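You operate a simulated robot arm through the tools that you are given. There is no shell and no other tool. Be economical: measure what you need, move in short steps, check, and stop when the job is done.

Carry out the task below with a simulated robot arm. There is one attempt and no reset: what you move stays moved.

Task
Pump soap 3 times into the washing bowl, then run warm water to about its line in the sink.
Fine: swing the spout over the bowl; yellow band for warm; tap off; the bowl stays in the sink.
Where things are to end (x, y in the base frame): washing bowl within 25 mm of [590, 330].
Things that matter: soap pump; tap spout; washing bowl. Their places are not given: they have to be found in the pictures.

Only the result counts: the job must be done as asked and must still hold three seconds after the hand-in. Knocking over, shifting, dropping, spilling or breaking anything else fails it.

Robot
A 6-joint arm with a two-finger parallel gripper, fixed in place. Base frame: the origin is at the foot of the arm, x ahead of it, y to its left, z up; the work surface is at about z = 658. Readings come in mm, degrees, newtons and seconds.
With the tool pointing down near the work surface it reaches from about 260 to 800 mm from the base axis. Its first joint turns from -166.0 to 166.0 degrees. Payload 3.91 kg.
The tool frame sits at the grasp point between the pads (the TCP): z along the fingers, y along the line on which they close. The tips reach 30 mm beyond it. Largest opening 110 mm; finger width 20, thickness 10; the body of the gripper, 48 by 112 mm, starts 55 mm behind the TCP.
Orientation is that of the tool frame in the base frame, as a unit quaternion [w, x, y, z]. With the fingers straight down and closing along the base's y, the tool's x points along the base's -x, its y along +y and its z along -z.

Tools
- The arm moves only by the tool step_arm. Its argument "moves" is a list of rows, each an object of numbers (a shift or turn left out is 0, a gripper value left out holds the last): "x", "y", "z": the shift along the tool's x, y, z in mm; "rx", "ry", "rz": the turn, a rotation vector about the tool's x, y, z in degrees; "hand": the opening, from 0 (shut) to 1 (fully open). In form: [{"x": .., "y": .., "z": .., "rx": .., "ry": .., "rz": .., "hand": ..}, ...]. A call has 1 to 20 rows; each row shifts and turns the commanded pose from where the row before left it, along the tool's axes as they then stand. A row lasts 0.2 s, in which the tool goes at most 50 mm and 8.6 degrees; a call with a longer step from one row to the next is refused whole, and so is a gripper value outside its range. Where a pose cannot be reached the arm comes as near as it can. A force on the tool above 40 N (or 10 N above the force at the start of the call, whichever is more), or a blocked arm, ends the call early, and 0.2 s more pass. Each finger travels about 45 mm/s and halts on what it meets, pressing with about 38 N; the grip force reading is that of the motor and also rises with nothing between the fingers. The clock runs only during rows and for 0.2 s after the last one: add rows that do not move to give the fingers time. The reply holds the time, the measured pose of the TCP, the force on the tool along the base axes, the opening and the grip force, in the units named above and with some noise, with the torque about the TCP (base axes, N m) and any sound that the robot's microphone picked up, and new pictures: "views" is both (left out), scene, wrist or none.
- Cameras (640 x 400 px; columns grow to the right, rows downward): "scene" is fixed at [57.7, -655.7, 1596.1]; the picture's right is [0.62, -0.78, 0.00], its down [-0.45, -0.36, -0.82] and it looks along [0.64, 0.51, -0.57] (base axes); focal length 281 px, centre (320, 200). "wrist" rides on the gripper at [77, 7, -114] in the tool frame; the picture's right is [-0.09, 1.00, 0.00], its down [-0.80, -0.07, -0.59] and it looks along [-0.59, -0.05, 0.80] (tool axes); focal length 270 px, centre (320, 200).
- move_column(by): slides the trunk up (or, below 0, down) by that many mm; the arm rides with it, the base frame stays. It gives what a move gives, with no picture.
- locate(camera, pixels): for up to 12 pixels [column, row] of the newest picture of that camera ("zoom" is the newest enlarged one), the place [x, y, z] in the base frame of the surface seen there, good to about 3 mm, but the place of the scene camera against the robot may be out by one fixed shift of up to 18 mm in any direction. The clock stands still meanwhile.
- enlarge(camera, box): a new picture of the part [left, top, right, bottom] of that camera's present view, enlarged. The clock stands still meanwhile.
- finish_job(): hands the job in; it is judged then, once.

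Keep the steps short. Do not move on a guess: measure, check each grasp and each placing, and mend mistakes. In all there are 80 turns and 200 pictures (those below and enlarged ones count). Leave the gripper open and the arm clear of the work at the hand-in unless told otherwise, and finish with a single line.

The tools are called by a JSON object that holds its "op" and its "data". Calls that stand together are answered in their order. step_arm: Moves the arm, as the interface text tells. Its arguments: {"type":"object","properties":{"moves":{"type":"array"},"views":{"type":"string","enum":["both","scene","wrist","none"]}},"required":["moves"]} The other tools are called the same way: move_column (by) slides the trunk up or down; locate (camera, pixels) gives the place of the surface under pixels of a picture; enlarge (camera, box) takes an enlarged picture of a part of a camera's view; finish_job () hands the job in.

At the start:

```text
clock: 0.0
tool_pos: [424.0, -66.4, 1434.0]
tool_rot: [0.0, 0.0, 1.0, 0.0]
force: [-0.6, 0.0, -0.3]
ft_torque: [0.0, 0.01, -0.01]
gripper_width: 109.8
gripper_force: 0.1
trunk travel left (down, up): [-575.0, 35.0]
```

scene: 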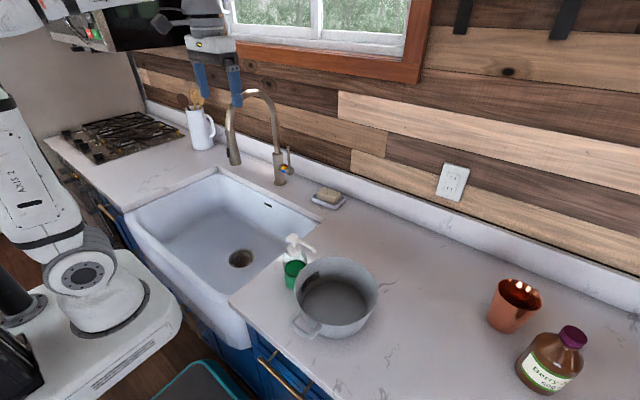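
wrist: 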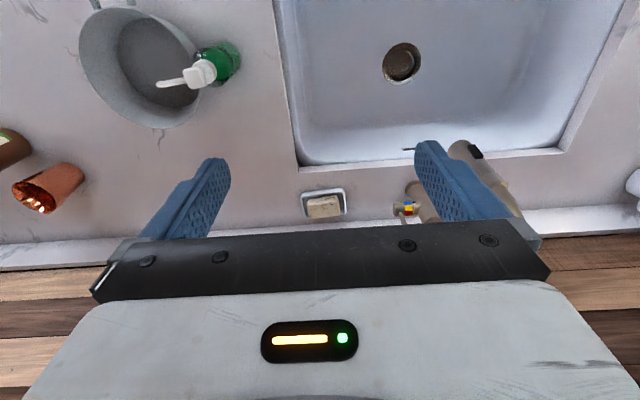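

I see the bowl at scene (335,295), soap pump at (295,260), and tap at (280,150). I'll enlarge these areas first.

{"op": "enlarge", "data": {"camera": "scene", "box": [260, 220, 400, 350]}}

{"op": "enlarge", "data": {"camera": "scene", "box": [200, 70, 340, 210]}}

{"op": "locate", "data": {"camera": "scene", "pixels": [[294, 238], [310, 250], [293, 270], [335, 298], [305, 325], [378, 290], [335, 257], [285, 152], [286, 170], [240, 258], [235, 163], [277, 180]]}}

{"op": "locate", "data": {"camera": "wrist", "pixels": [[204, 70], [165, 84], [150, 60], [228, 60], [82, 40], [400, 62], [408, 209], [95, 5], [150, 128], [290, 100], [560, 100], [460, 145]]}}

```text
3.08 times, centred on (330, 285) of scene
```

zoom: 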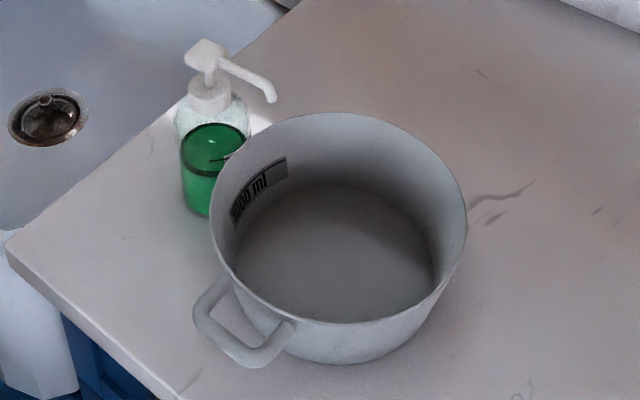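

```text
2.86 times, centred on (270, 140) of scene
```

zoom: 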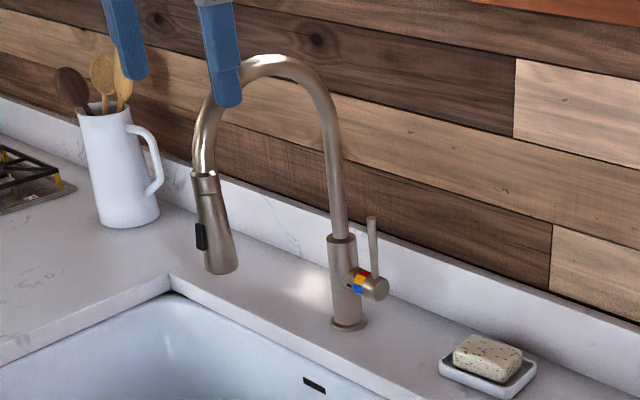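

```text
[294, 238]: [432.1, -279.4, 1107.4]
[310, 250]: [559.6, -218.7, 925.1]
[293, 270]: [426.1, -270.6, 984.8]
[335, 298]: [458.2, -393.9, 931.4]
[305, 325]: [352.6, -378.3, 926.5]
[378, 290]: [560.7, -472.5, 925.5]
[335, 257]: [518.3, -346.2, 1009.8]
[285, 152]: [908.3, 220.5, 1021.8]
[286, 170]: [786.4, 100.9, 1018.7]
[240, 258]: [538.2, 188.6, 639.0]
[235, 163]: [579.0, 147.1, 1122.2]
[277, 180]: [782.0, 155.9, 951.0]
```

```text
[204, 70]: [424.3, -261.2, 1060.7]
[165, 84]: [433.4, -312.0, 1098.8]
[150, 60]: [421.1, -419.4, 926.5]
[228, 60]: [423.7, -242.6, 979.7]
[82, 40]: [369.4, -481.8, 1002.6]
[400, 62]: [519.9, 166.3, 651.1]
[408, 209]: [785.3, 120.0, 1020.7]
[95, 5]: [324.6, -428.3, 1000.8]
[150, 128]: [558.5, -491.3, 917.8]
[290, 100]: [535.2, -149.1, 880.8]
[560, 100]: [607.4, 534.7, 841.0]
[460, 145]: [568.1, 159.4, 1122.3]
```

Counter is at z≈920, sink floor ≈650. I need a better view of bowl and nozzle from above, so I move high above them (−y, −x).

{"op": "step_arm", "data": {"moves": [{"y": -45, "x": 22}, {"y": -45, "x": 22}, {"y": -45, "x": 22}, {"y": -45, "x": 22}, {"y": -45, "x": 22}, {"y": -45, "x": 22}, {"y": 0}, {"y": 0}]}}

```text
clock: 1.8
tool_pos: [292.8, -335.7, 1434.8]
tool_rot: [0.0, 0.0, 1.0, 0.0]
force: [-0.1, -1.1, 0.8]
ft_torque: [-0.02, -0.03, -0.01]
gripper_width: 109.5
gripper_force: 0.1
trunk travel left (down, up): [-575.0, 35.0]
```

scene: 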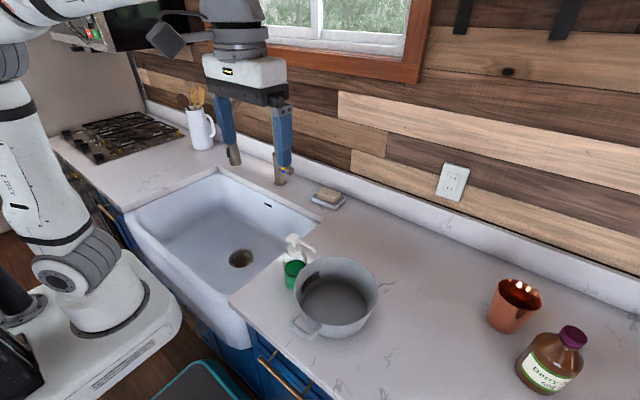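
wrist: 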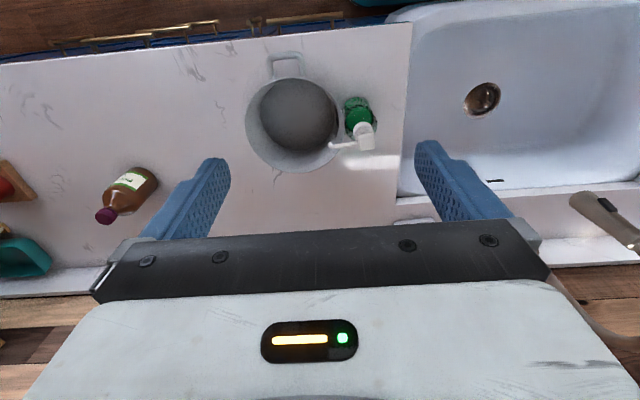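

{"op": "enlarge", "data": {"camera": "wrist", "box": [220, 40, 400, 190]}}

{"op": "locate", "data": {"camera": "wrist", "pixels": [[245, 113], [335, 145], [363, 130], [358, 142], [300, 172], [285, 57], [338, 120], [335, 100], [290, 80], [356, 98], [296, 116], [365, 148]]}}

```text
2.67 times, centred on (310, 115) of wrist
```

zoom: 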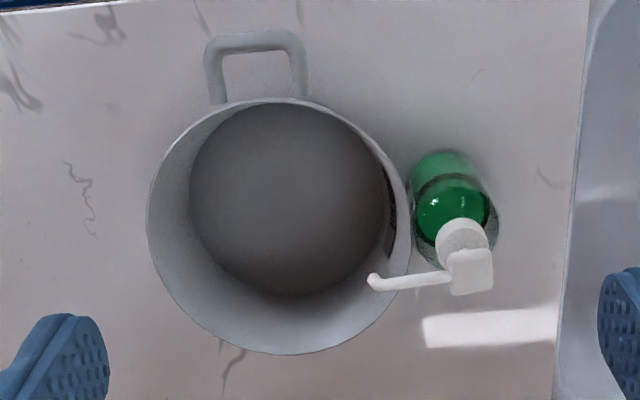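

```text
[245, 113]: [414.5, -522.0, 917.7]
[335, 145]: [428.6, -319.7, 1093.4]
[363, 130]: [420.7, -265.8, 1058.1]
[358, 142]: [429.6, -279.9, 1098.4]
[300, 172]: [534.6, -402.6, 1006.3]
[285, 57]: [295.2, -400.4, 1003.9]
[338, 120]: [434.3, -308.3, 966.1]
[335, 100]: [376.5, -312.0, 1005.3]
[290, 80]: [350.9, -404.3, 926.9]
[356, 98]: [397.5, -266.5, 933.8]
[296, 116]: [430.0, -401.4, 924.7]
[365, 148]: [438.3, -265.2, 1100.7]
```

{"op": "locate", "data": {"camera": "zoom", "pixels": [[149, 215], [408, 215], [270, 100], [280, 351], [372, 281], [470, 270], [440, 278], [256, 38], [217, 95], [300, 90], [462, 240], [450, 170]]}}

```text
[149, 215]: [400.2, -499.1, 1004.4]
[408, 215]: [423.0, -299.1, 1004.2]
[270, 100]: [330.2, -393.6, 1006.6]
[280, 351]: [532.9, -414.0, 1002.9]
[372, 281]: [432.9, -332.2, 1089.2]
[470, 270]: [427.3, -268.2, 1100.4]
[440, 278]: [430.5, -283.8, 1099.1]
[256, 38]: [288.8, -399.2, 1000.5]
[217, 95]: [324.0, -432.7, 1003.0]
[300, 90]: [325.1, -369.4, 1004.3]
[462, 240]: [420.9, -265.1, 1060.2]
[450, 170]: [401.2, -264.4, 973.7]
```

Bowl centre ≈(432,−400), rim radius ≈102 at z≈1004; nozzle tip at (433,−332,1090) is already 34 mm inside the rim. Pump head top at ≈(425,−265,1102). I close the hand and go above the head.

{"op": "step_arm", "data": {"moves": [{"x": -44, "y": 24, "hand": 0}, {"x": -44, "y": 24}, {"x": -43, "y": 23}, {"z": 45}, {"z": 45}, {"z": 45}, {"z": 45}, {"z": 45}, {"z": 35}, {"z": 0}, {"z": 0}, {"z": 0}]}}

```text
refused: row 1 steps farther than a row can; nothing moved
```

{"op": "step_arm", "data": {"moves": [{"x": -33, "y": 18, "hand": 0}, {"x": -33, "y": 18}, {"x": -33, "y": 18}, {"x": -32, "y": 17}, {"z": 45}, {"z": 45}, {"z": 45}, {"z": 45}, {"z": 45}, {"z": 35}, {"z": 0}, {"z": 0}, {"z": 0}]}}

```text
clock: 4.6
tool_pos: [423.7, -265.0, 1173.2]
tool_rot: [0.0, 0.0, 1.0, -0.001]
force: [0.6, -0.3, 0.2]
ft_torque: [0.02, -0.05, -0.01]
gripper_width: 0.1
gripper_force: 38.0
trunk travel left (down, up): [-575.0, 35.0]
```

scene: 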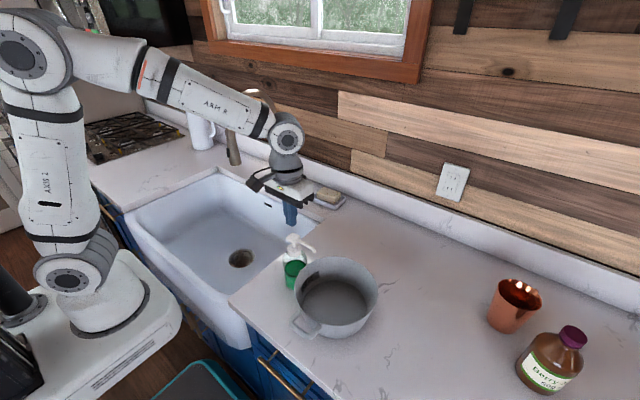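
wrist: 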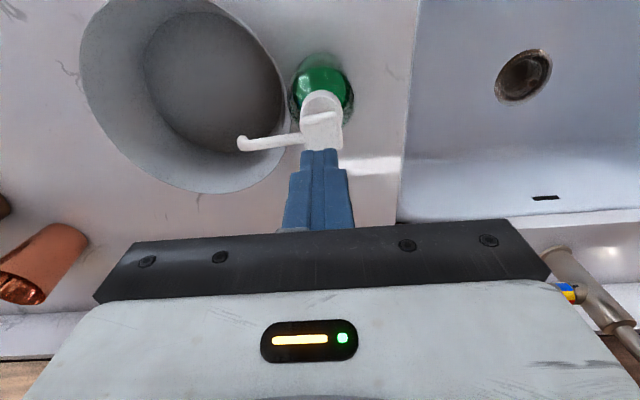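

Tips are ~40 mm above the head. Checking the head position closely.

{"op": "enlarge", "data": {"camera": "wrist", "box": [220, 50, 380, 190]}}

{"op": "locate", "data": {"camera": "wrist", "pixels": [[322, 130], [310, 120], [335, 118], [308, 140], [335, 145], [320, 100], [242, 143], [321, 80]]}}

```text
2.86 times, centred on (300, 120) of wrist
```

zoom: 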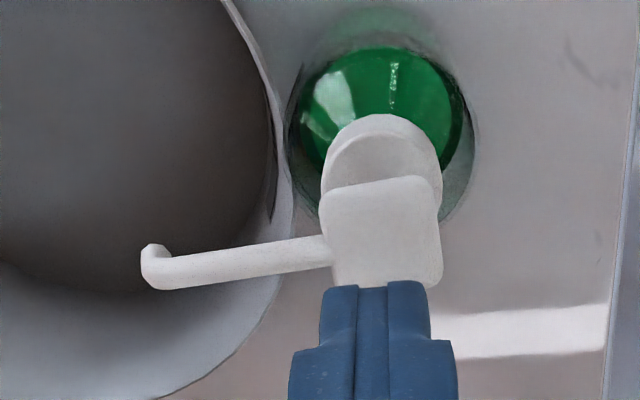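

```text
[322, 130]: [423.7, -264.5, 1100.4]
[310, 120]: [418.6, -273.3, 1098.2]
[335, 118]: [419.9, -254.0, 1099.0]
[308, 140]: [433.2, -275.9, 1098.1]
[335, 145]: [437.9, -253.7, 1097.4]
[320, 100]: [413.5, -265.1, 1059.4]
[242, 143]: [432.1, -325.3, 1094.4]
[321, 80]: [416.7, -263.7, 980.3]
```

Head centre ≈(427,−264,1100). Go down gently to just touch it and read the force.

{"op": "step_arm", "data": {"moves": [{"z": 20, "x": -3}, {"z": 15}, {"z": 5}, {"z": 3}, {"z": 3}, {"z": 0}, {"z": 0}], "views": "wrist"}}

```text
clock: 6.2
tool_pos: [426.1, -265.3, 1128.6]
tool_rot: [0.0, -0.001, 1.0, 0.0]
force: [0.6, 0.0, 0.8]
ft_torque: [-0.02, -0.01, -0.01]
gripper_width: 0.1
gripper_force: 37.9
trunk travel left (down, up): [-575.0, 35.0]
```

wrist: 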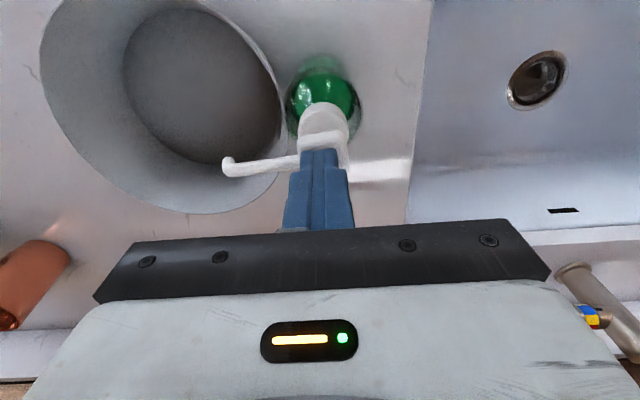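

Almost touching. Press in 3 mm steps.

{"op": "step_arm", "data": {"moves": [{"z": 3}, {"z": 3}, {"z": 3}, {"z": 0}], "views": "none"}}

```text
clock: 7.2
tool_pos: [427.1, -265.1, 1118.8]
tool_rot: [0.0, 0.0, 1.0, 0.0]
force: [-0.2, -0.9, 2.8]
ft_torque: [-0.01, 0.0, -0.01]
gripper_width: 0.1
gripper_force: 38.0
trunk travel left (down, up): [-575.0, 35.0]
```

{"op": "step_arm", "data": {"moves": [{"z": 3}, {"z": 3}, {"z": 3}, {"z": 0}], "views": "wrist"}}

```text
clock: 8.2
tool_pos: [426.4, -265.1, 1109.6]
tool_rot: [0.0, 0.0, 1.0, 0.0]
force: [-0.5, -1.7, 4.3]
ft_torque: [-0.04, -0.03, 0.0]
gripper_width: 0.1
gripper_force: 37.7
trunk travel left (down, up): [-575.0, 35.0]
heard: click
```

wrist: 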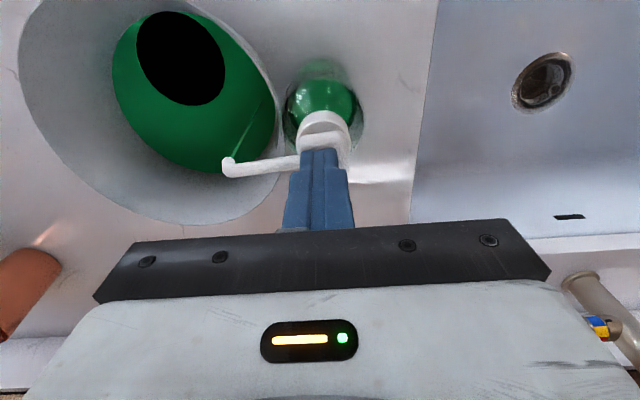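

A click, and soap is coming into the bowl: stroke 1. Release fully.

{"op": "step_arm", "data": {"moves": [{"z": -10}, {"z": -10}, {"z": -8}, {"z": 0}, {"z": 0}, {"z": 0}], "views": "wrist"}}

{"op": "locate", "data": {"camera": "wrist", "pixels": [[228, 166], [323, 127], [318, 140]]}}

```text
clock: 9.6
tool_pos: [424.6, -263.7, 1139.0]
tool_rot: [-0.001, 0.0, 1.0, 0.0]
force: [0.0, 0.2, -0.1]
ft_torque: [0.02, -0.01, -0.02]
gripper_width: 0.1
gripper_force: 37.6
trunk travel left (down, up): [-575.0, 35.0]
```

wrist: 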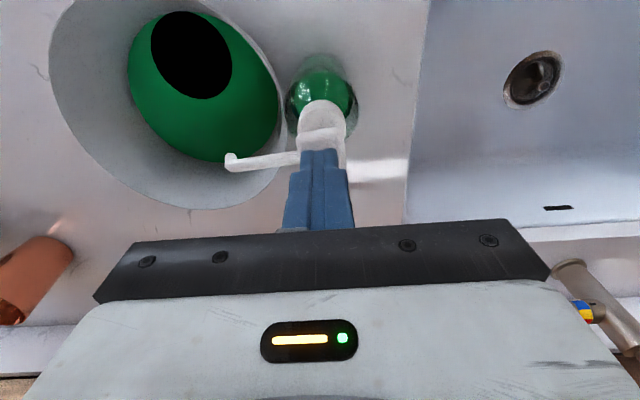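

```text
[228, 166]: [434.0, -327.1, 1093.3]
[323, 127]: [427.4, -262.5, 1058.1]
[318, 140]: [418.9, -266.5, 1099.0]
```

Head is back up at 1099. Stroke 2, same depth.

{"op": "step_arm", "data": {"moves": [{"z": 10}, {"z": 6}, {"z": 4}, {"z": 4}, {"z": 4}, {"z": 0}, {"z": 0}], "views": "none"}}

```text
clock: 11.2
tool_pos: [426.7, -265.9, 1109.6]
tool_rot: [0.001, 0.0, 1.0, -0.001]
force: [0.2, 1.5, 4.5]
ft_torque: [0.04, -0.03, -0.01]
gripper_width: 0.0
gripper_force: 38.1
trunk travel left (down, up): [-575.0, 35.0]
heard: click
```

Second click. Release.

{"op": "step_arm", "data": {"moves": [{"z": -10}, {"z": -10}, {"z": -8}, {"z": 0}, {"z": 0}, {"z": 0}], "views": "none"}}

{"op": "step_arm", "data": {"moves": [{"z": 10}, {"z": 6}, {"z": 4}, {"z": 4}, {"z": 4}, {"z": 0}, {"z": 0}], "views": "none"}}

```text
clock: 12.6
tool_pos: [426.4, -265.8, 1138.0]
tool_rot: [0.001, 0.001, 1.0, -0.001]
force: [-0.4, -0.3, 0.2]
ft_torque: [-0.03, 0.02, 0.03]
gripper_width: 0.1
gripper_force: 37.5
trunk travel left (down, up): [-575.0, 35.0]
```

```text
clock: 14.2
tool_pos: [425.6, -265.4, 1110.0]
tool_rot: [0.001, 0.0, 1.0, 0.0]
force: [0.6, -0.5, 3.4]
ft_torque: [-0.03, -0.05, 0.0]
gripper_width: 0.0
gripper_force: 38.2
trunk travel left (down, up): [-575.0, 35.0]
heard: click
```

Third click — three strokes done. Release and rise clear of the pump, opening the hand.

{"op": "step_arm", "data": {"moves": [{"z": -10}, {"z": -15}, {"z": -40}, {"z": -45, "x": 20}, {"z": -45, "x": 20}, {"z": -45, "x": 20, "hand": 0.6}, {"z": -40, "x": 20}, {"y": 45}, {"y": 45}, {"y": 45}, {"y": 45}, {"y": 45}, {"y": 45}, {"y": 45}, {"z": 0}, {"z": 0}]}}

```text
clock: 17.6
tool_pos: [346.4, 50.3, 1349.4]
tool_rot: [0.0, -0.001, 1.0, 0.0]
force: [0.3, -0.1, 0.4]
ft_torque: [0.0, 0.03, 0.01]
gripper_width: 66.1
gripper_force: 0.0
trunk travel left (down, up): [-575.0, 35.0]
```

scene: 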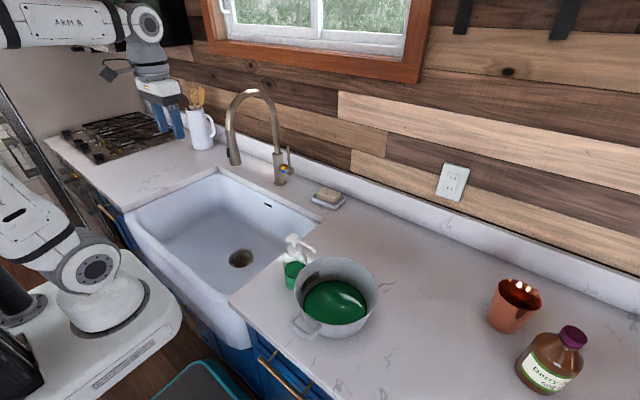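
wrist: 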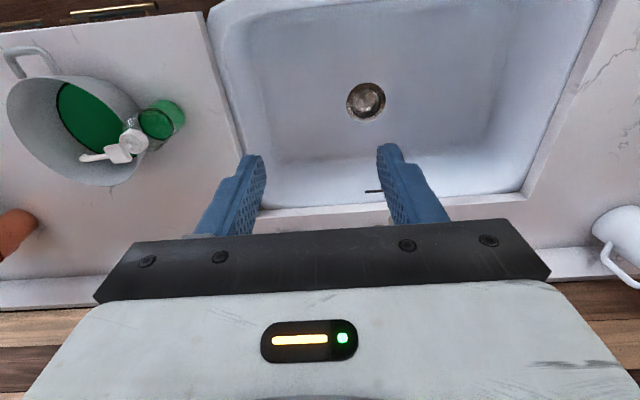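

Now measure the sink: walls and floor.

{"op": "locate", "data": {"camera": "wrist", "pixels": [[300, 8], [300, 20], [300, 40], [420, 20], [470, 60], [470, 100], [450, 120], [340, 195], [340, 170], [520, 150], [550, 60], [460, 150]]}}

{"op": "locate", "data": {"camera": "scene", "pixels": [[150, 220], [160, 225], [190, 200], [215, 210], [240, 210], [262, 220], [220, 175], [250, 195], [283, 205], [237, 160], [240, 258], [200, 235]]}}

```text
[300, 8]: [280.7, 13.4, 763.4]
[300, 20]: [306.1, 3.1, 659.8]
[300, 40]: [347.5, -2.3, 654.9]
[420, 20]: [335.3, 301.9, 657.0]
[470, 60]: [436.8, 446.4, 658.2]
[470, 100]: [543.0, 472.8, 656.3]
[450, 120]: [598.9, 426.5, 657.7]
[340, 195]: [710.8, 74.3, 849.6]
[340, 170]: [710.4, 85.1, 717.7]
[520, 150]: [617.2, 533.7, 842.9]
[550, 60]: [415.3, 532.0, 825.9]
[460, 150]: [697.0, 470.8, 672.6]
```

```text
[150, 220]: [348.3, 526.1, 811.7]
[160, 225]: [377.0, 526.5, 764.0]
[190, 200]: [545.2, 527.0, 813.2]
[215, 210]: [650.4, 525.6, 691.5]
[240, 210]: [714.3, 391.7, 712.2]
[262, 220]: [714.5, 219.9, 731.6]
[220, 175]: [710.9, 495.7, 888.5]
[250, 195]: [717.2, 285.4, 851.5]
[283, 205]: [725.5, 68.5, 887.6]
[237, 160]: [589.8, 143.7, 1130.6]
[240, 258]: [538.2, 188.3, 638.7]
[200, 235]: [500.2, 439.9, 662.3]
```

Sink inner x 290–711, y to 532, floor ≈657; target fits. Plan: pinch the bowl wall on the side facing (−x,−y) at 225°, clear of handle and pump. Go over that spot and turn the tool 45°.

{"op": "step_arm", "data": {"moves": [{"y": -47.5}, {"y": -47.5}, {"y": -47.5}, {"y": -47.5}, {"y": -47.5}, {"y": -47.5}, {"y": -47.5}, {"y": -47.5}, {"y": -47.5}, {"y": -47.5}, {"y": -47, "x": -14}, {"rz": 7.5}, {"rz": 7.5}, {"rz": 7.5}, {"rz": 7.5}, {"rz": 7.5}, {"rz": 7.5}, {"z": 0}], "views": "none"}}

{"op": "step_arm", "data": {"moves": [{"z": 45}, {"z": 45}, {"z": 45}, {"z": 45}, {"z": 40}, {"z": 0}, {"z": 0}]}}

```text
clock: 21.4
tool_pos: [359.3, -473.5, 1351.1]
tool_rot: [0.0, 0.383, 0.924, 0.0]
force: [-0.3, -0.2, 0.1]
ft_torque: [0.0, -0.03, 0.0]
gripper_width: 65.8
gripper_force: 0.0
trunk travel left (down, up): [-575.0, 35.0]
```

```text
clock: 23.0
tool_pos: [360.1, -472.2, 1128.4]
tool_rot: [0.001, 0.384, 0.923, -0.001]
force: [-0.4, 0.3, -0.2]
ft_torque: [0.02, 0.02, 0.01]
gripper_width: 65.9
gripper_force: 0.1
trunk travel left (down, up): [-575.0, 35.0]
```

scene: 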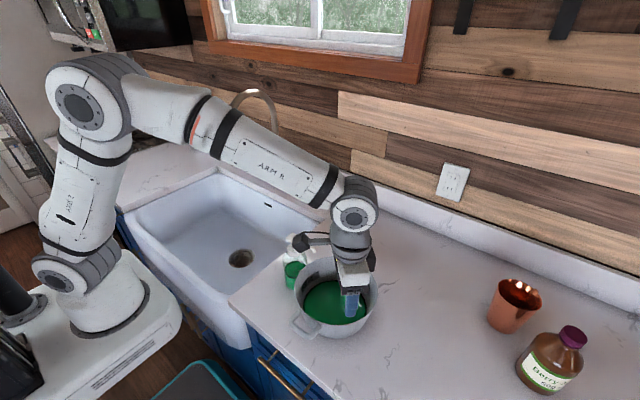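
wrist: 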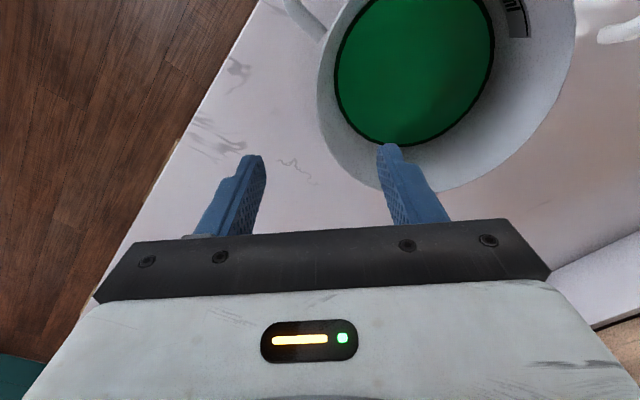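

Check rim points beneath the fingers.

{"op": "locate", "data": {"camera": "wrist", "pixels": [[319, 100], [325, 128], [340, 158], [355, 174], [460, 188], [575, 30], [550, 110], [318, 40], [365, 140]]}}

```text
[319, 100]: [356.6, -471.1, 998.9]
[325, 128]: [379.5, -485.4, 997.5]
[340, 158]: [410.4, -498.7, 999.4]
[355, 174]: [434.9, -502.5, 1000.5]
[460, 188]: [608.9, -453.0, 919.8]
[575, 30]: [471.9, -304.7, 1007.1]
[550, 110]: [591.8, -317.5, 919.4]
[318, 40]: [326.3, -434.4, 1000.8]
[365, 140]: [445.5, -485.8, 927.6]
```

Matches my circle (r≈102, wall tapering to ≈88 below). Descend to TCP z≈983.

{"op": "step_arm", "data": {"moves": [{"z": 40, "y": 2}, {"z": 40}, {"z": 40}, {"z": 15}, {"z": 10}, {"z": 0}, {"z": 0}]}}

```text
clock: 24.6
tool_pos: [361.8, -471.2, 985.2]
tool_rot: [0.0, 0.383, 0.924, 0.001]
force: [-0.3, 0.6, -0.2]
ft_torque: [0.01, 0.0, 0.0]
gripper_width: 65.9
gripper_force: 0.0
trunk travel left (down, up): [-575.0, 35.0]
```

scene: 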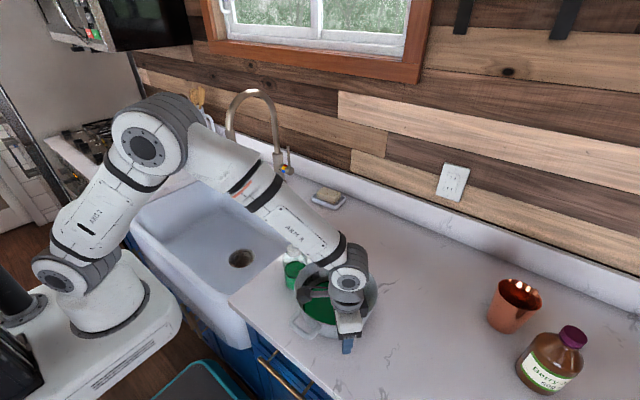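
wrist: 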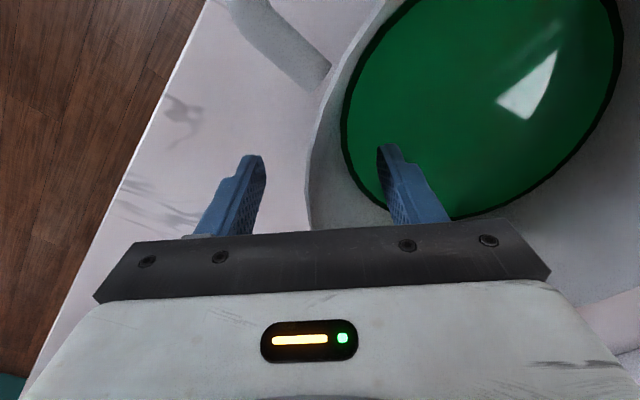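

Wall is between the fingers. Close the hand.

{"op": "step_arm", "data": {"moves": [{"hand": 0}, {"z": 0}, {"z": 0}, {"z": 0}, {"z": 0}, {"z": 0}], "views": "wrist"}}

```text
clock: 26.0
tool_pos: [360.6, -470.5, 986.3]
tool_rot: [0.0, 0.383, 0.924, 0.0]
force: [-2.2, 4.3, 9.2]
ft_torque: [1.51, -1.32, 0.83]
gripper_width: 15.4
gripper_force: 38.1
trunk travel left (down, up): [-575.0, 35.0]
```

wrist: 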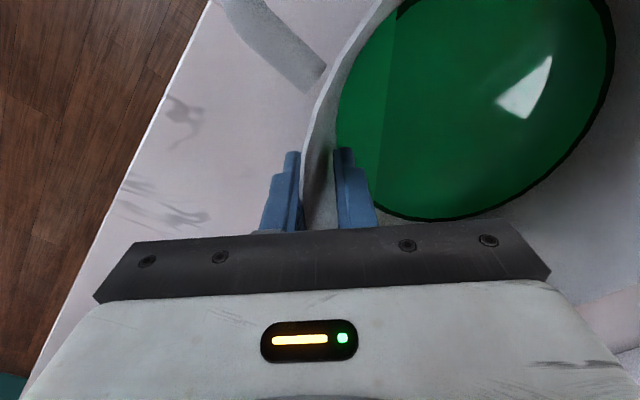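

Held, but torque of ~2 N·m shows the straight fingers pinch a tapered wall. I'll reopen, tilt the tool ~9° to match the taper, and re-grip.

{"op": "step_arm", "data": {"moves": [{"hand": 0.4}, {"z": 0}, {"z": 0}, {"rx": -5}, {"rx": -4}, {"z": 0}], "views": "wrist"}}

```text
clock: 27.4
tool_pos: [362.0, -470.3, 985.1]
tool_rot: [0.03, 0.382, 0.921, 0.072]
force: [-0.1, 0.1, 0.4]
ft_torque: [-0.02, 0.02, 0.01]
gripper_width: 44.1
gripper_force: 0.1
trunk travel left (down, up): [-575.0, 35.0]
```

wrist: 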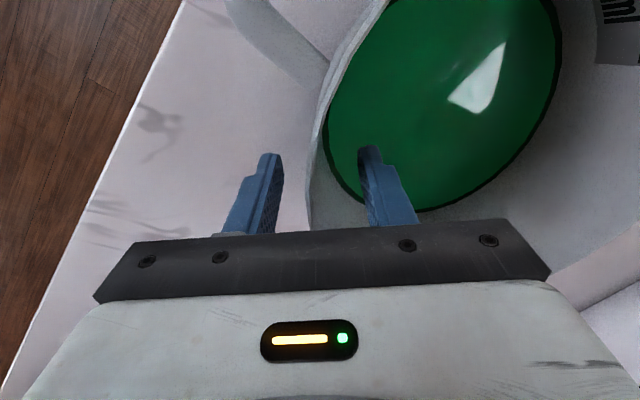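

{"op": "step_arm", "data": {"moves": [{"hand": 0}, {"z": 0}, {"z": 0}, {"z": 0}, {"z": 0}], "views": "wrist"}}

```text
clock: 28.6
tool_pos: [359.9, -470.4, 986.9]
tool_rot: [0.031, 0.382, 0.921, 0.072]
force: [-1.6, 3.7, 9.8]
ft_torque: [1.41, -1.34, 0.8]
gripper_width: 7.1
gripper_force: 37.9
trunk travel left (down, up): [-575.0, 35.0]
```

wrist: 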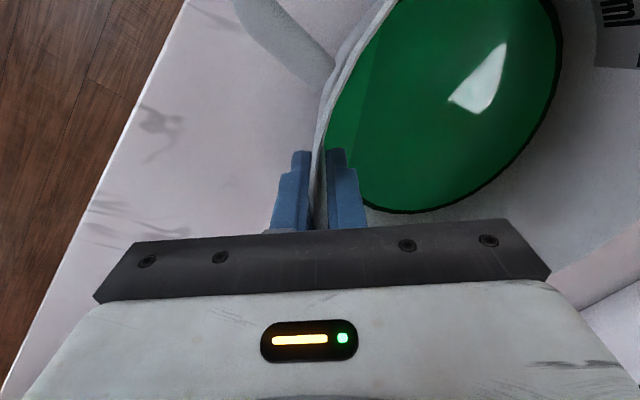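

Now width 7 mm, pads well on the wall. Lift slowly 20 mm and check.

{"op": "step_arm", "data": {"moves": [{"z": -3}, {"z": -5}, {"z": -6}, {"z": -6}, {"z": 0}]}}

```text
clock: 29.8
tool_pos: [359.1, -472.1, 1004.4]
tool_rot: [0.03, 0.381, 0.921, 0.073]
force: [-1.0, -0.2, -2.3]
ft_torque: [-0.11, 0.13, 0.01]
gripper_width: 3.5
gripper_force: 37.9
trunk travel left (down, up): [-575.0, 35.0]
```

scene: 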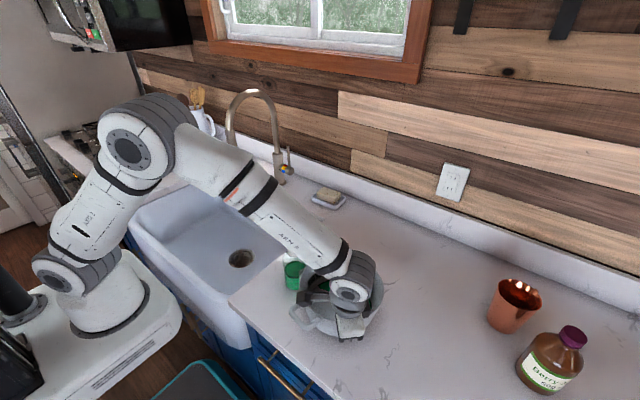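
wrist: 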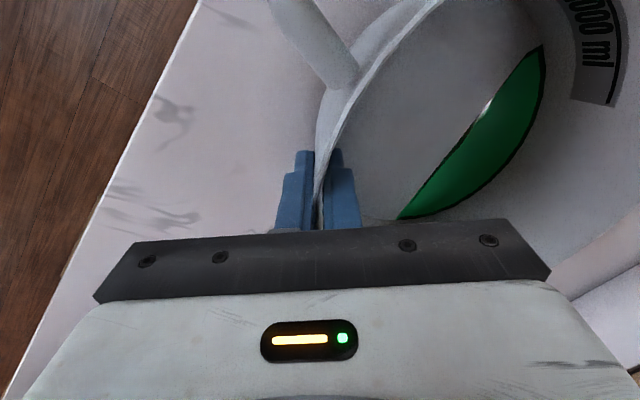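

The bowl tips ~4° with the far side low: wall taper is ~13° while my tool is at 9°. Tilt 4° more to level it while lifting a bit.

{"op": "step_arm", "data": {"moves": [{"rx": -2}, {"rx": -2}, {"z": -10}, {"z": -10}, {"z": 0}]}}

```text
clock: 31.0
tool_pos: [355.1, -476.3, 1025.1]
tool_rot: [0.043, 0.381, 0.918, 0.104]
force: [0.2, 0.3, -2.8]
ft_torque: [-0.13, 0.15, 0.01]
gripper_width: 3.6
gripper_force: 38.6
trunk travel left (down, up): [-575.0, 35.0]
```

scene: 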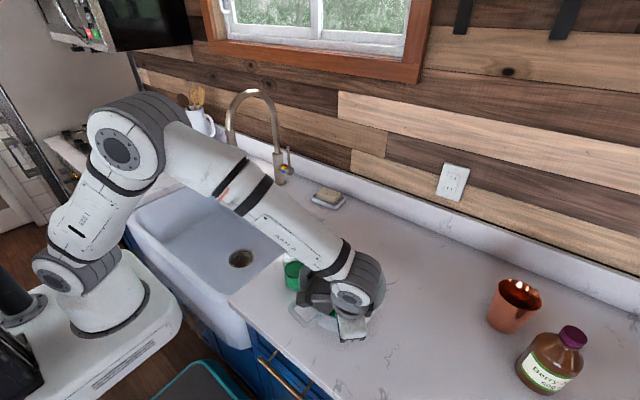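
wrist: 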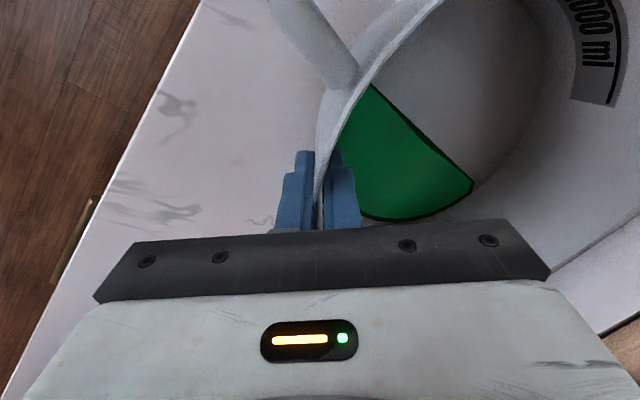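

Nearly level, weight ≈2.8 N, grip firm. Correct 1° back, lift 200 mm straight up, then turn the bowl −45° about the vertical.

{"op": "step_arm", "data": {"moves": [{"rx": 1}, {"y": 8.4, "z": -39}, {"y": 8.4, "z": -39}, {"y": 8.4, "z": -39}, {"y": 8.4, "z": -39}, {"y": 8.4, "z": -39}, {"z": 0}, {"ry": -1.56, "rz": 7.33}, {"ry": -1.56, "rz": 7.33}, {"ry": -1.56, "rz": 7.33}, {"ry": -1.56, "rz": 7.33}, {"ry": -1.56, "rz": 7.33}, {"ry": -1.56, "rz": 7.33}, {"z": 0}, {"z": 0}]}}

```text
clock: 34.2
tool_pos: [356.9, -476.4, 1224.2]
tool_rot: [0.074, 0.703, 0.703, 0.074]
force: [-0.3, 1.1, -2.7]
ft_torque: [0.0, 0.15, 0.0]
gripper_width: 3.8
gripper_force: 37.5
trunk travel left (down, up): [-575.0, 35.0]
```

scene: 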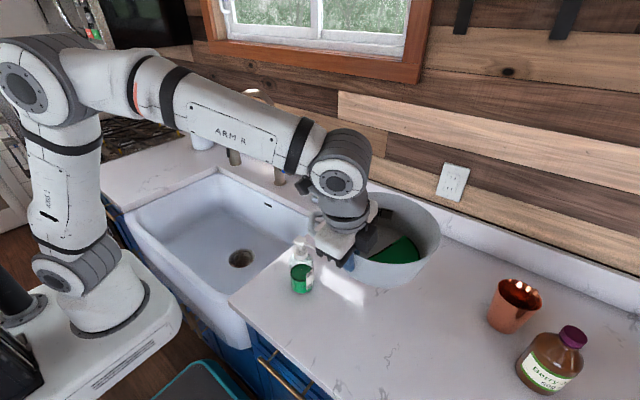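
wrist: 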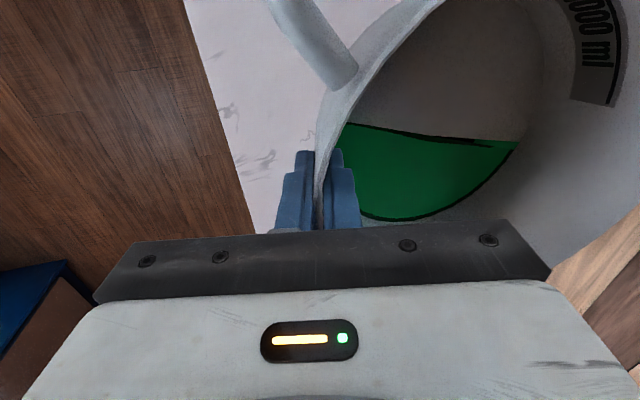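

Bowl carried stably. The pump looks slightly displaced compared with before; measure it.

{"op": "enlarge", "data": {"camera": "scene", "box": [240, 210, 380, 330]}}

{"op": "locate", "data": {"camera": "scene", "pixels": [[302, 268], [302, 280], [300, 255], [303, 243]]}}

```text
3.33 times, centred on (310, 270) of scene
```

zoom: 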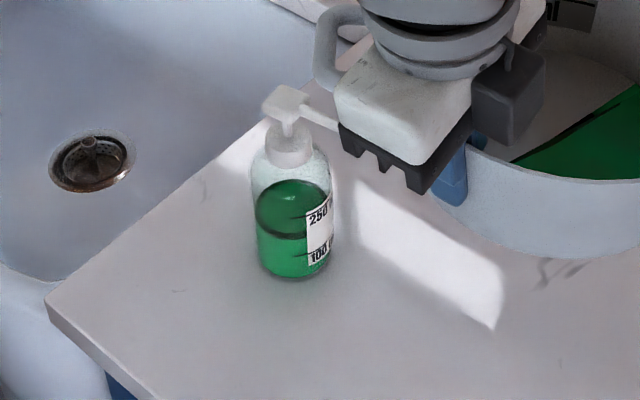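

```text
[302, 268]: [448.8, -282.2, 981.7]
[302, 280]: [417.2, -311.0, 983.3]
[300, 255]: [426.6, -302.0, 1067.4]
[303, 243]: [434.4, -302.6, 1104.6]
```

The bowl wall evidently caught the nozzle on the lift and dragged the pump ~20 mm (still upright); I'll put it back afterwards. Now carry the bowl: level by 2°, draw in x by 70 mm (clear of the spout) and go towards +y.

{"op": "step_arm", "data": {"moves": [{"ry": -1}, {"ry": -1}, {"y": -14, "z": -3}, {"y": -14, "z": -3}, {"y": -14, "z": -3}, {"y": -13.5, "z": -3}, {"y": -13.5, "z": -3}, {"x": 32}, {"x": 32}, {"x": 32}, {"x": 32}, {"x": 32}, {"x": 32}, {"x": 32}, {"x": 32}, {"x": 32}, {"x": 32}, {"z": 0}]}}

```text
clock: 38.0
tool_pos: [289.7, -155.8, 1212.9]
tool_rot: [0.086, 0.704, 0.702, 0.062]
force: [0.5, 0.0, -1.5]
ft_torque: [0.0, 0.2, 0.0]
gripper_width: 3.8
gripper_force: 38.0
trunk travel left (down, up): [-575.0, 35.0]
```

scene: 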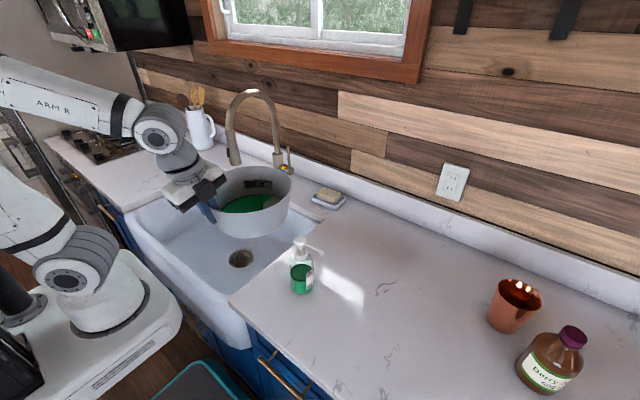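
wrist: 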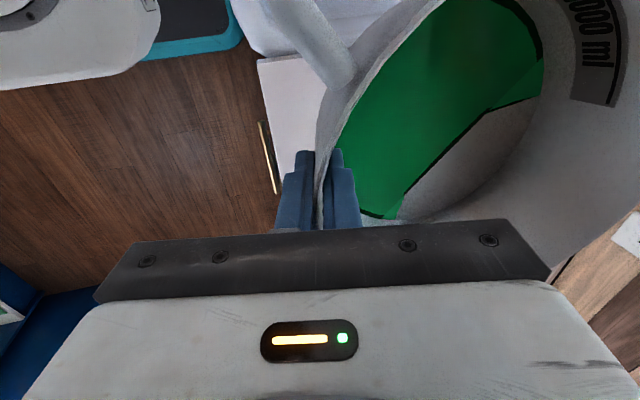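

Slight over-correction; undo 1° and continue to y≈330.

{"op": "step_arm", "data": {"moves": [{"ry": 1}, {"x": 32.4}, {"x": 32.4}, {"x": 32.4}, {"x": 32.4}, {"x": 32.4}, {"x": 32.4}, {"x": 32.4}, {"x": 32.4}, {"x": 32.4}, {"x": 32.4}, {"x": 32.4}, {"x": 32.4}, {"x": 32.4}, {"x": 32.4}, {"x": 32.4}, {"z": 0}, {"z": 0}]}}

```text
clock: 41.8
tool_pos: [291.2, 333.9, 1205.5]
tool_rot: [0.08, 0.704, 0.703, 0.068]
force: [0.3, -0.9, -1.2]
ft_torque: [0.0, 0.25, -0.04]
gripper_width: 3.4
gripper_force: 38.4
trunk travel left (down, up): [-575.0, 35.0]
```

scene: 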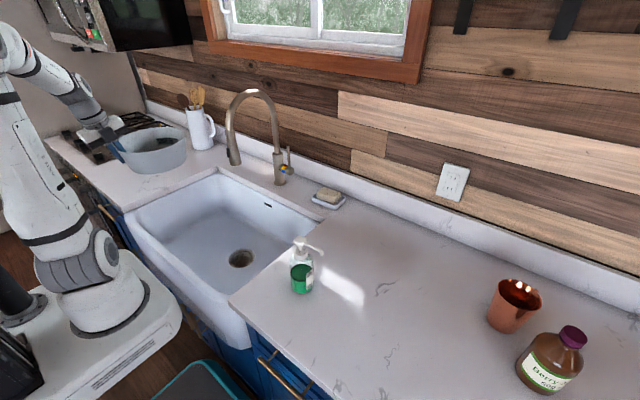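
wrist: 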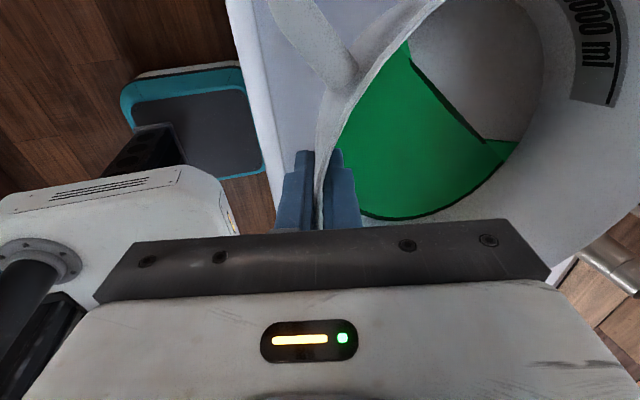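

Bowl high over the sink's left side. Tilt +1° and move +x ~201 mm to be over the target.

{"op": "step_arm", "data": {"moves": [{"rx": 1}, {"y": 28.1, "z": 6}, {"y": 28.1, "z": 6}, {"y": 28.1, "z": 6}, {"y": 28.1, "z": 6}, {"y": 28.1, "z": 6}, {"y": 28.1, "z": 6}, {"y": 28.1, "z": 6}, {"z": 0}, {"z": 0}]}}

{"op": "locate", "data": {"camera": "wrist", "pixels": [[345, 90], [400, 30], [330, 120], [318, 150], [440, 2], [630, 170], [560, 262], [590, 235]]}}

```text
clock: 44.0
tool_pos: [491.9, 330.2, 1200.8]
tool_rot: [0.073, 0.704, 0.703, 0.063]
force: [-0.4, -0.2, -2.4]
ft_torque: [-0.04, 0.2, -0.03]
gripper_width: 3.4
gripper_force: 37.9
trunk travel left (down, up): [-575.0, 35.0]
```

scene: 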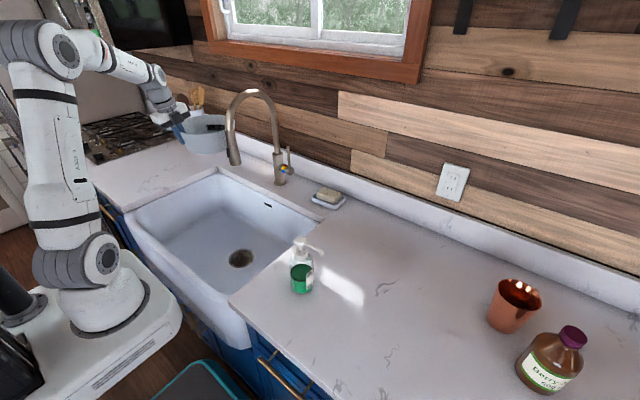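
wrist: 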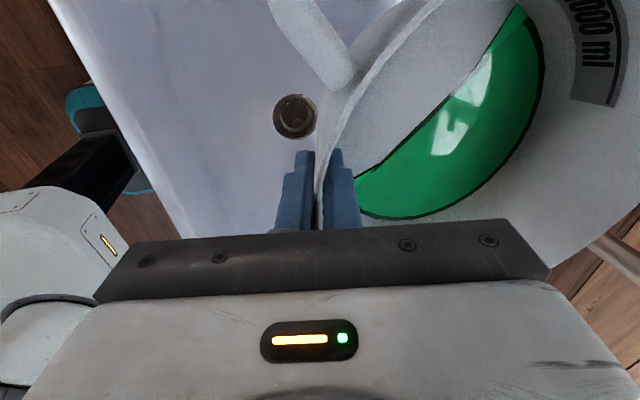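

```text
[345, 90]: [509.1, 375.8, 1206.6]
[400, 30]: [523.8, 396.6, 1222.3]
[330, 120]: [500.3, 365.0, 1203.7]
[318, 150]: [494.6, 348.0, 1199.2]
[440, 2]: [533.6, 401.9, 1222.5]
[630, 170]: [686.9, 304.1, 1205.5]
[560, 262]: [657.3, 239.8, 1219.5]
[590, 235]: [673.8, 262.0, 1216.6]
```

Bowl centre ≈(590,318), rim z≈1219. Nudge (+7,+5) and lower 240 mm with the arm, then look.

{"op": "step_arm", "data": {"moves": [{"x": 5, "y": 7}, {"x": 0.5, "y": -7.6, "z": 39.3}, {"x": 0.5, "y": -7.6, "z": 39.3}, {"x": 0.5, "y": -7.6, "z": 39.3}, {"x": 0.5, "y": -7.6, "z": 39.3}, {"x": 0.5, "y": -7.6, "z": 39.3}, {"x": 0.5, "y": -7.6, "z": 39.3}, {"z": 0}]}}

```text
clock: 45.8
tool_pos: [497.3, 334.2, 962.5]
tool_rot: [0.074, 0.705, 0.703, 0.061]
force: [-0.5, -0.2, -2.4]
ft_torque: [-0.01, 0.2, 0.01]
gripper_width: 3.6
gripper_force: 38.1
trunk travel left (down, up): [-575.0, 35.0]
```

scene: 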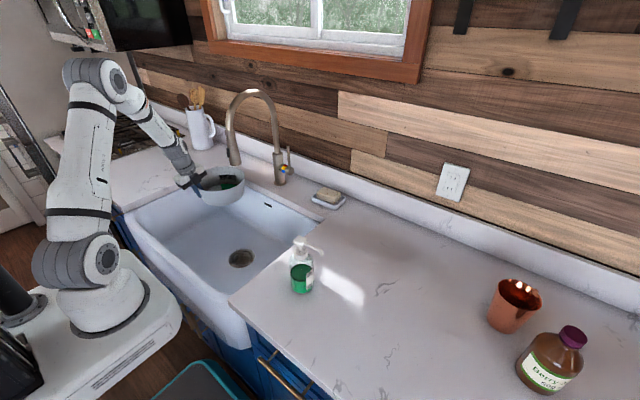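
wrist: 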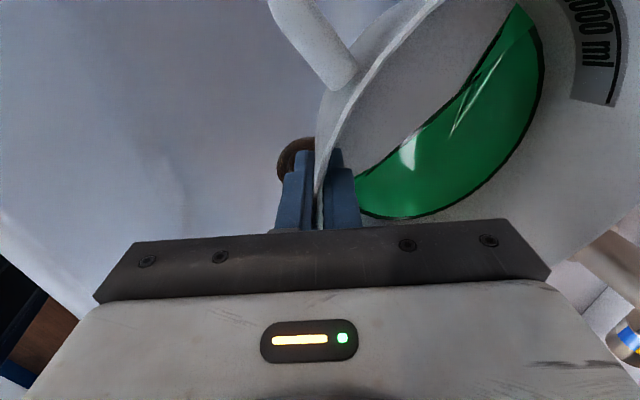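

Going well, bowl entering the sink. Lower another 220 mm to ~742.

{"op": "step_arm", "data": {"moves": [{"x": 0.5, "y": -7.6, "z": 39.3}, {"x": 0.5, "y": -7.6, "z": 39.3}, {"x": 0.5, "y": -7.6, "z": 39.3}, {"x": 0.5, "y": -7.6, "z": 39.3}, {"x": 0.5, "y": -7.6, "z": 39.3}, {"x": 0.3, "y": -3.8, "z": 19.6}, {"z": 0}]}}

```text
clock: 47.4
tool_pos: [497.9, 330.4, 740.7]
tool_rot: [0.074, 0.705, 0.703, 0.062]
force: [0.7, -0.2, -2.4]
ft_torque: [0.01, 0.19, -0.02]
gripper_width: 3.7
gripper_force: 38.5
trunk travel left (down, up): [-575.0, 35.0]
```

scene: 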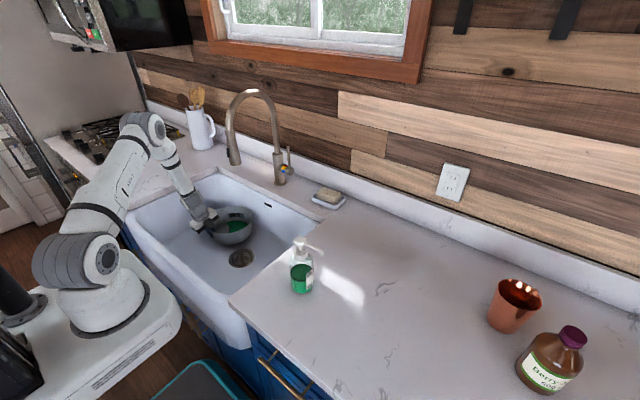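
wrist: 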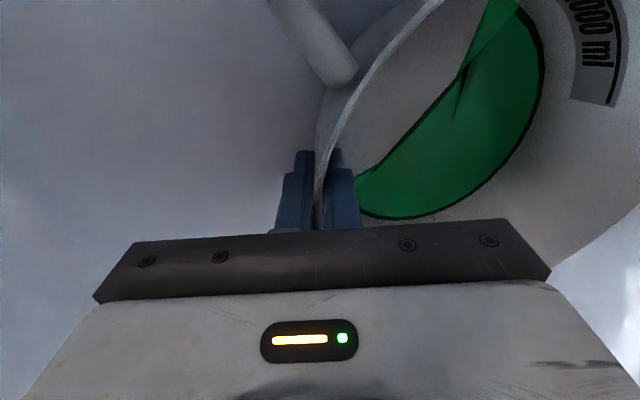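

{"op": "locate", "data": {"camera": "wrist", "pixels": [[400, 30], [440, 2], [560, 262], [590, 235], [150, 150], [345, 90]]}}

{"op": "step_arm", "data": {"moves": [{"y": -0.8, "z": 4}, {"y": -0.8, "z": 4}, {"y": -0.6, "z": 3}, {"z": 0}], "views": "wrist"}}

```text
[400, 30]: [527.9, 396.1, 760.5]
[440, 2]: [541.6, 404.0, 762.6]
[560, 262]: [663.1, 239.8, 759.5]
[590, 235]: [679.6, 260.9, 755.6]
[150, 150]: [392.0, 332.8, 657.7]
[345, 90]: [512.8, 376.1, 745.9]
```

```text
clock: 48.4
tool_pos: [497.0, 332.2, 729.9]
tool_rot: [0.074, 0.705, 0.703, 0.061]
force: [0.6, -0.7, -1.5]
ft_torque: [-0.03, 0.19, -0.03]
gripper_width: 3.5
gripper_force: 38.0
trunk travel left (down, up): [-575.0, 35.0]
```

wrist: 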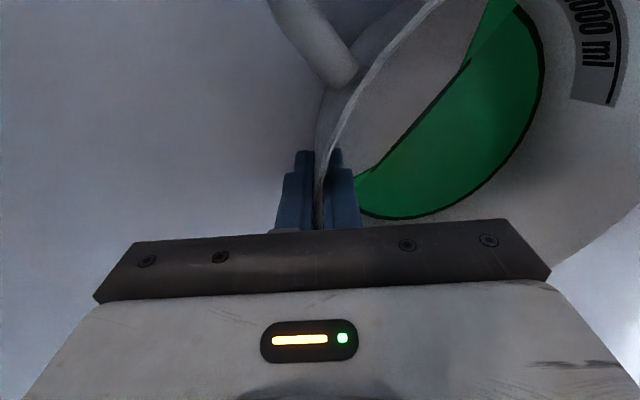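

Centre ≈(595,317). Shift +7 mm in y and lower in small steps until contact.

{"op": "step_arm", "data": {"moves": [{"x": 7}, {"y": -0.4, "z": 2}, {"y": -0.4, "z": 2}, {"y": -0.4, "z": 2}, {"z": 0}], "views": "none"}}

```text
clock: 49.6
tool_pos: [496.9, 338.8, 724.1]
tool_rot: [0.074, 0.704, 0.703, 0.061]
force: [-1.5, 0.4, 2.4]
ft_torque: [-0.28, -0.36, -0.01]
gripper_width: 3.2
gripper_force: 37.7
trunk travel left (down, up): [-575.0, 35.0]
```

Contact with the floor. Open the hand.

{"op": "step_arm", "data": {"moves": [{"y": -0.2, "z": 1}, {"hand": 0.05}, {"hand": 0.1}, {"hand": 0.2}, {"hand": 0.4}, {"hand": 0.4}, {"z": 0}]}}

{"op": "locate", "data": {"camera": "wrist", "pixels": [[400, 30], [440, 2], [560, 262], [590, 235], [150, 150], [345, 90]]}}

```text
clock: 51.2
tool_pos: [498.4, 338.7, 722.7]
tool_rot: [0.074, 0.704, 0.703, 0.061]
force: [0.6, -0.1, 0.7]
ft_torque: [0.03, -0.03, 0.02]
gripper_width: 44.0
gripper_force: 0.1
trunk travel left (down, up): [-575.0, 35.0]
```

scene: 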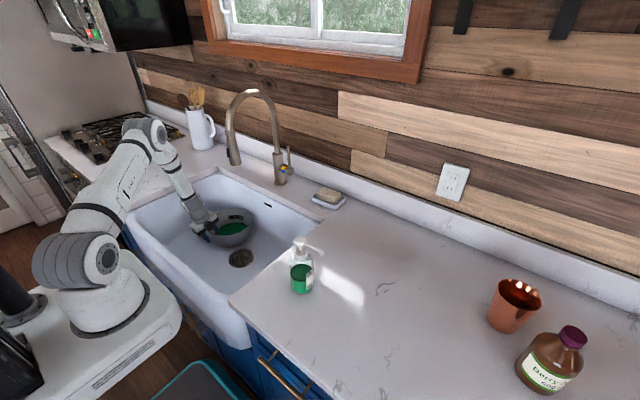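
wrist: 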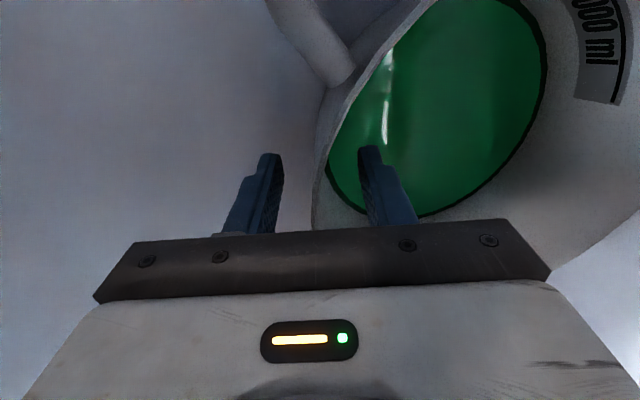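

```text
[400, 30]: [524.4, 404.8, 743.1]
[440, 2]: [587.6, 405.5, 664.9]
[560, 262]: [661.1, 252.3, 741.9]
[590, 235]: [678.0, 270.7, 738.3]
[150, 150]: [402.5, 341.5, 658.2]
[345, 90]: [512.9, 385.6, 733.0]
```

Bowl stands flat at ≈(593,328), within 5 mm. Retract along the finger axis up out of the sink.

{"op": "step_arm", "data": {"moves": [{"z": -30}, {"z": -40}, {"z": -45}, {"z": -45}, {"z": -45}, {"z": -45}, {"z": -45}, {"z": -45}, {"z": -45}, {"z": -45}, {"z": -45}, {"rx": 5.5}, {"rx": 5.5}, {"z": 0}], "views": "none"}}

{"op": "step_arm", "data": {"moves": [{"rz": -8}, {"rz": -8}, {"rz": -8}, {"rz": -8}, {"rz": -8}, {"rz": -8}, {"rz": -8}, {"rz": -8}, {"rz": -8}, {"rz": -8}, {"rz": -8}, {"rz": -2}, {"z": 0}]}}

```text
clock: 54.2
tool_pos: [408.3, 347.7, 1189.8]
tool_rot: [0.005, 0.708, 0.706, -0.006]
force: [0.4, 0.1, -0.3]
ft_torque: [-0.01, -0.01, -0.02]
gripper_width: 44.0
gripper_force: 0.0
trunk travel left (down, up): [-575.0, 35.0]
```

```text
clock: 57.0
tool_pos: [407.8, 347.6, 1190.3]
tool_rot: [0.0, 0.001, 1.0, -0.009]
force: [-0.6, 0.0, 0.8]
ft_torque: [0.05, 0.01, -0.02]
gripper_width: 43.9
gripper_force: 0.0
trunk travel left (down, up): [-575.0, 35.0]
```

scene: 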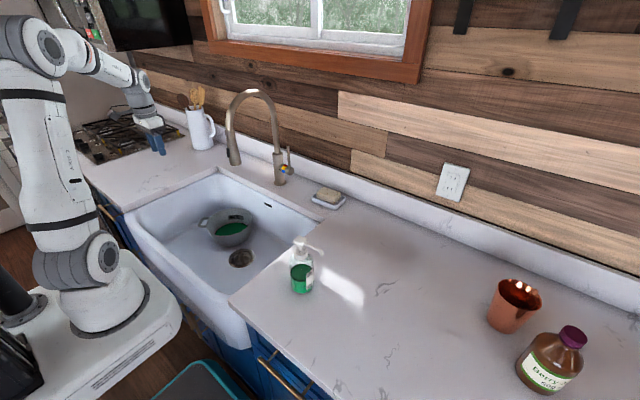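
wrist: 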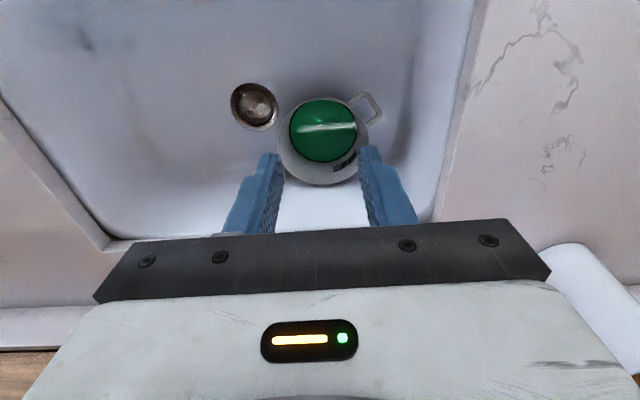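

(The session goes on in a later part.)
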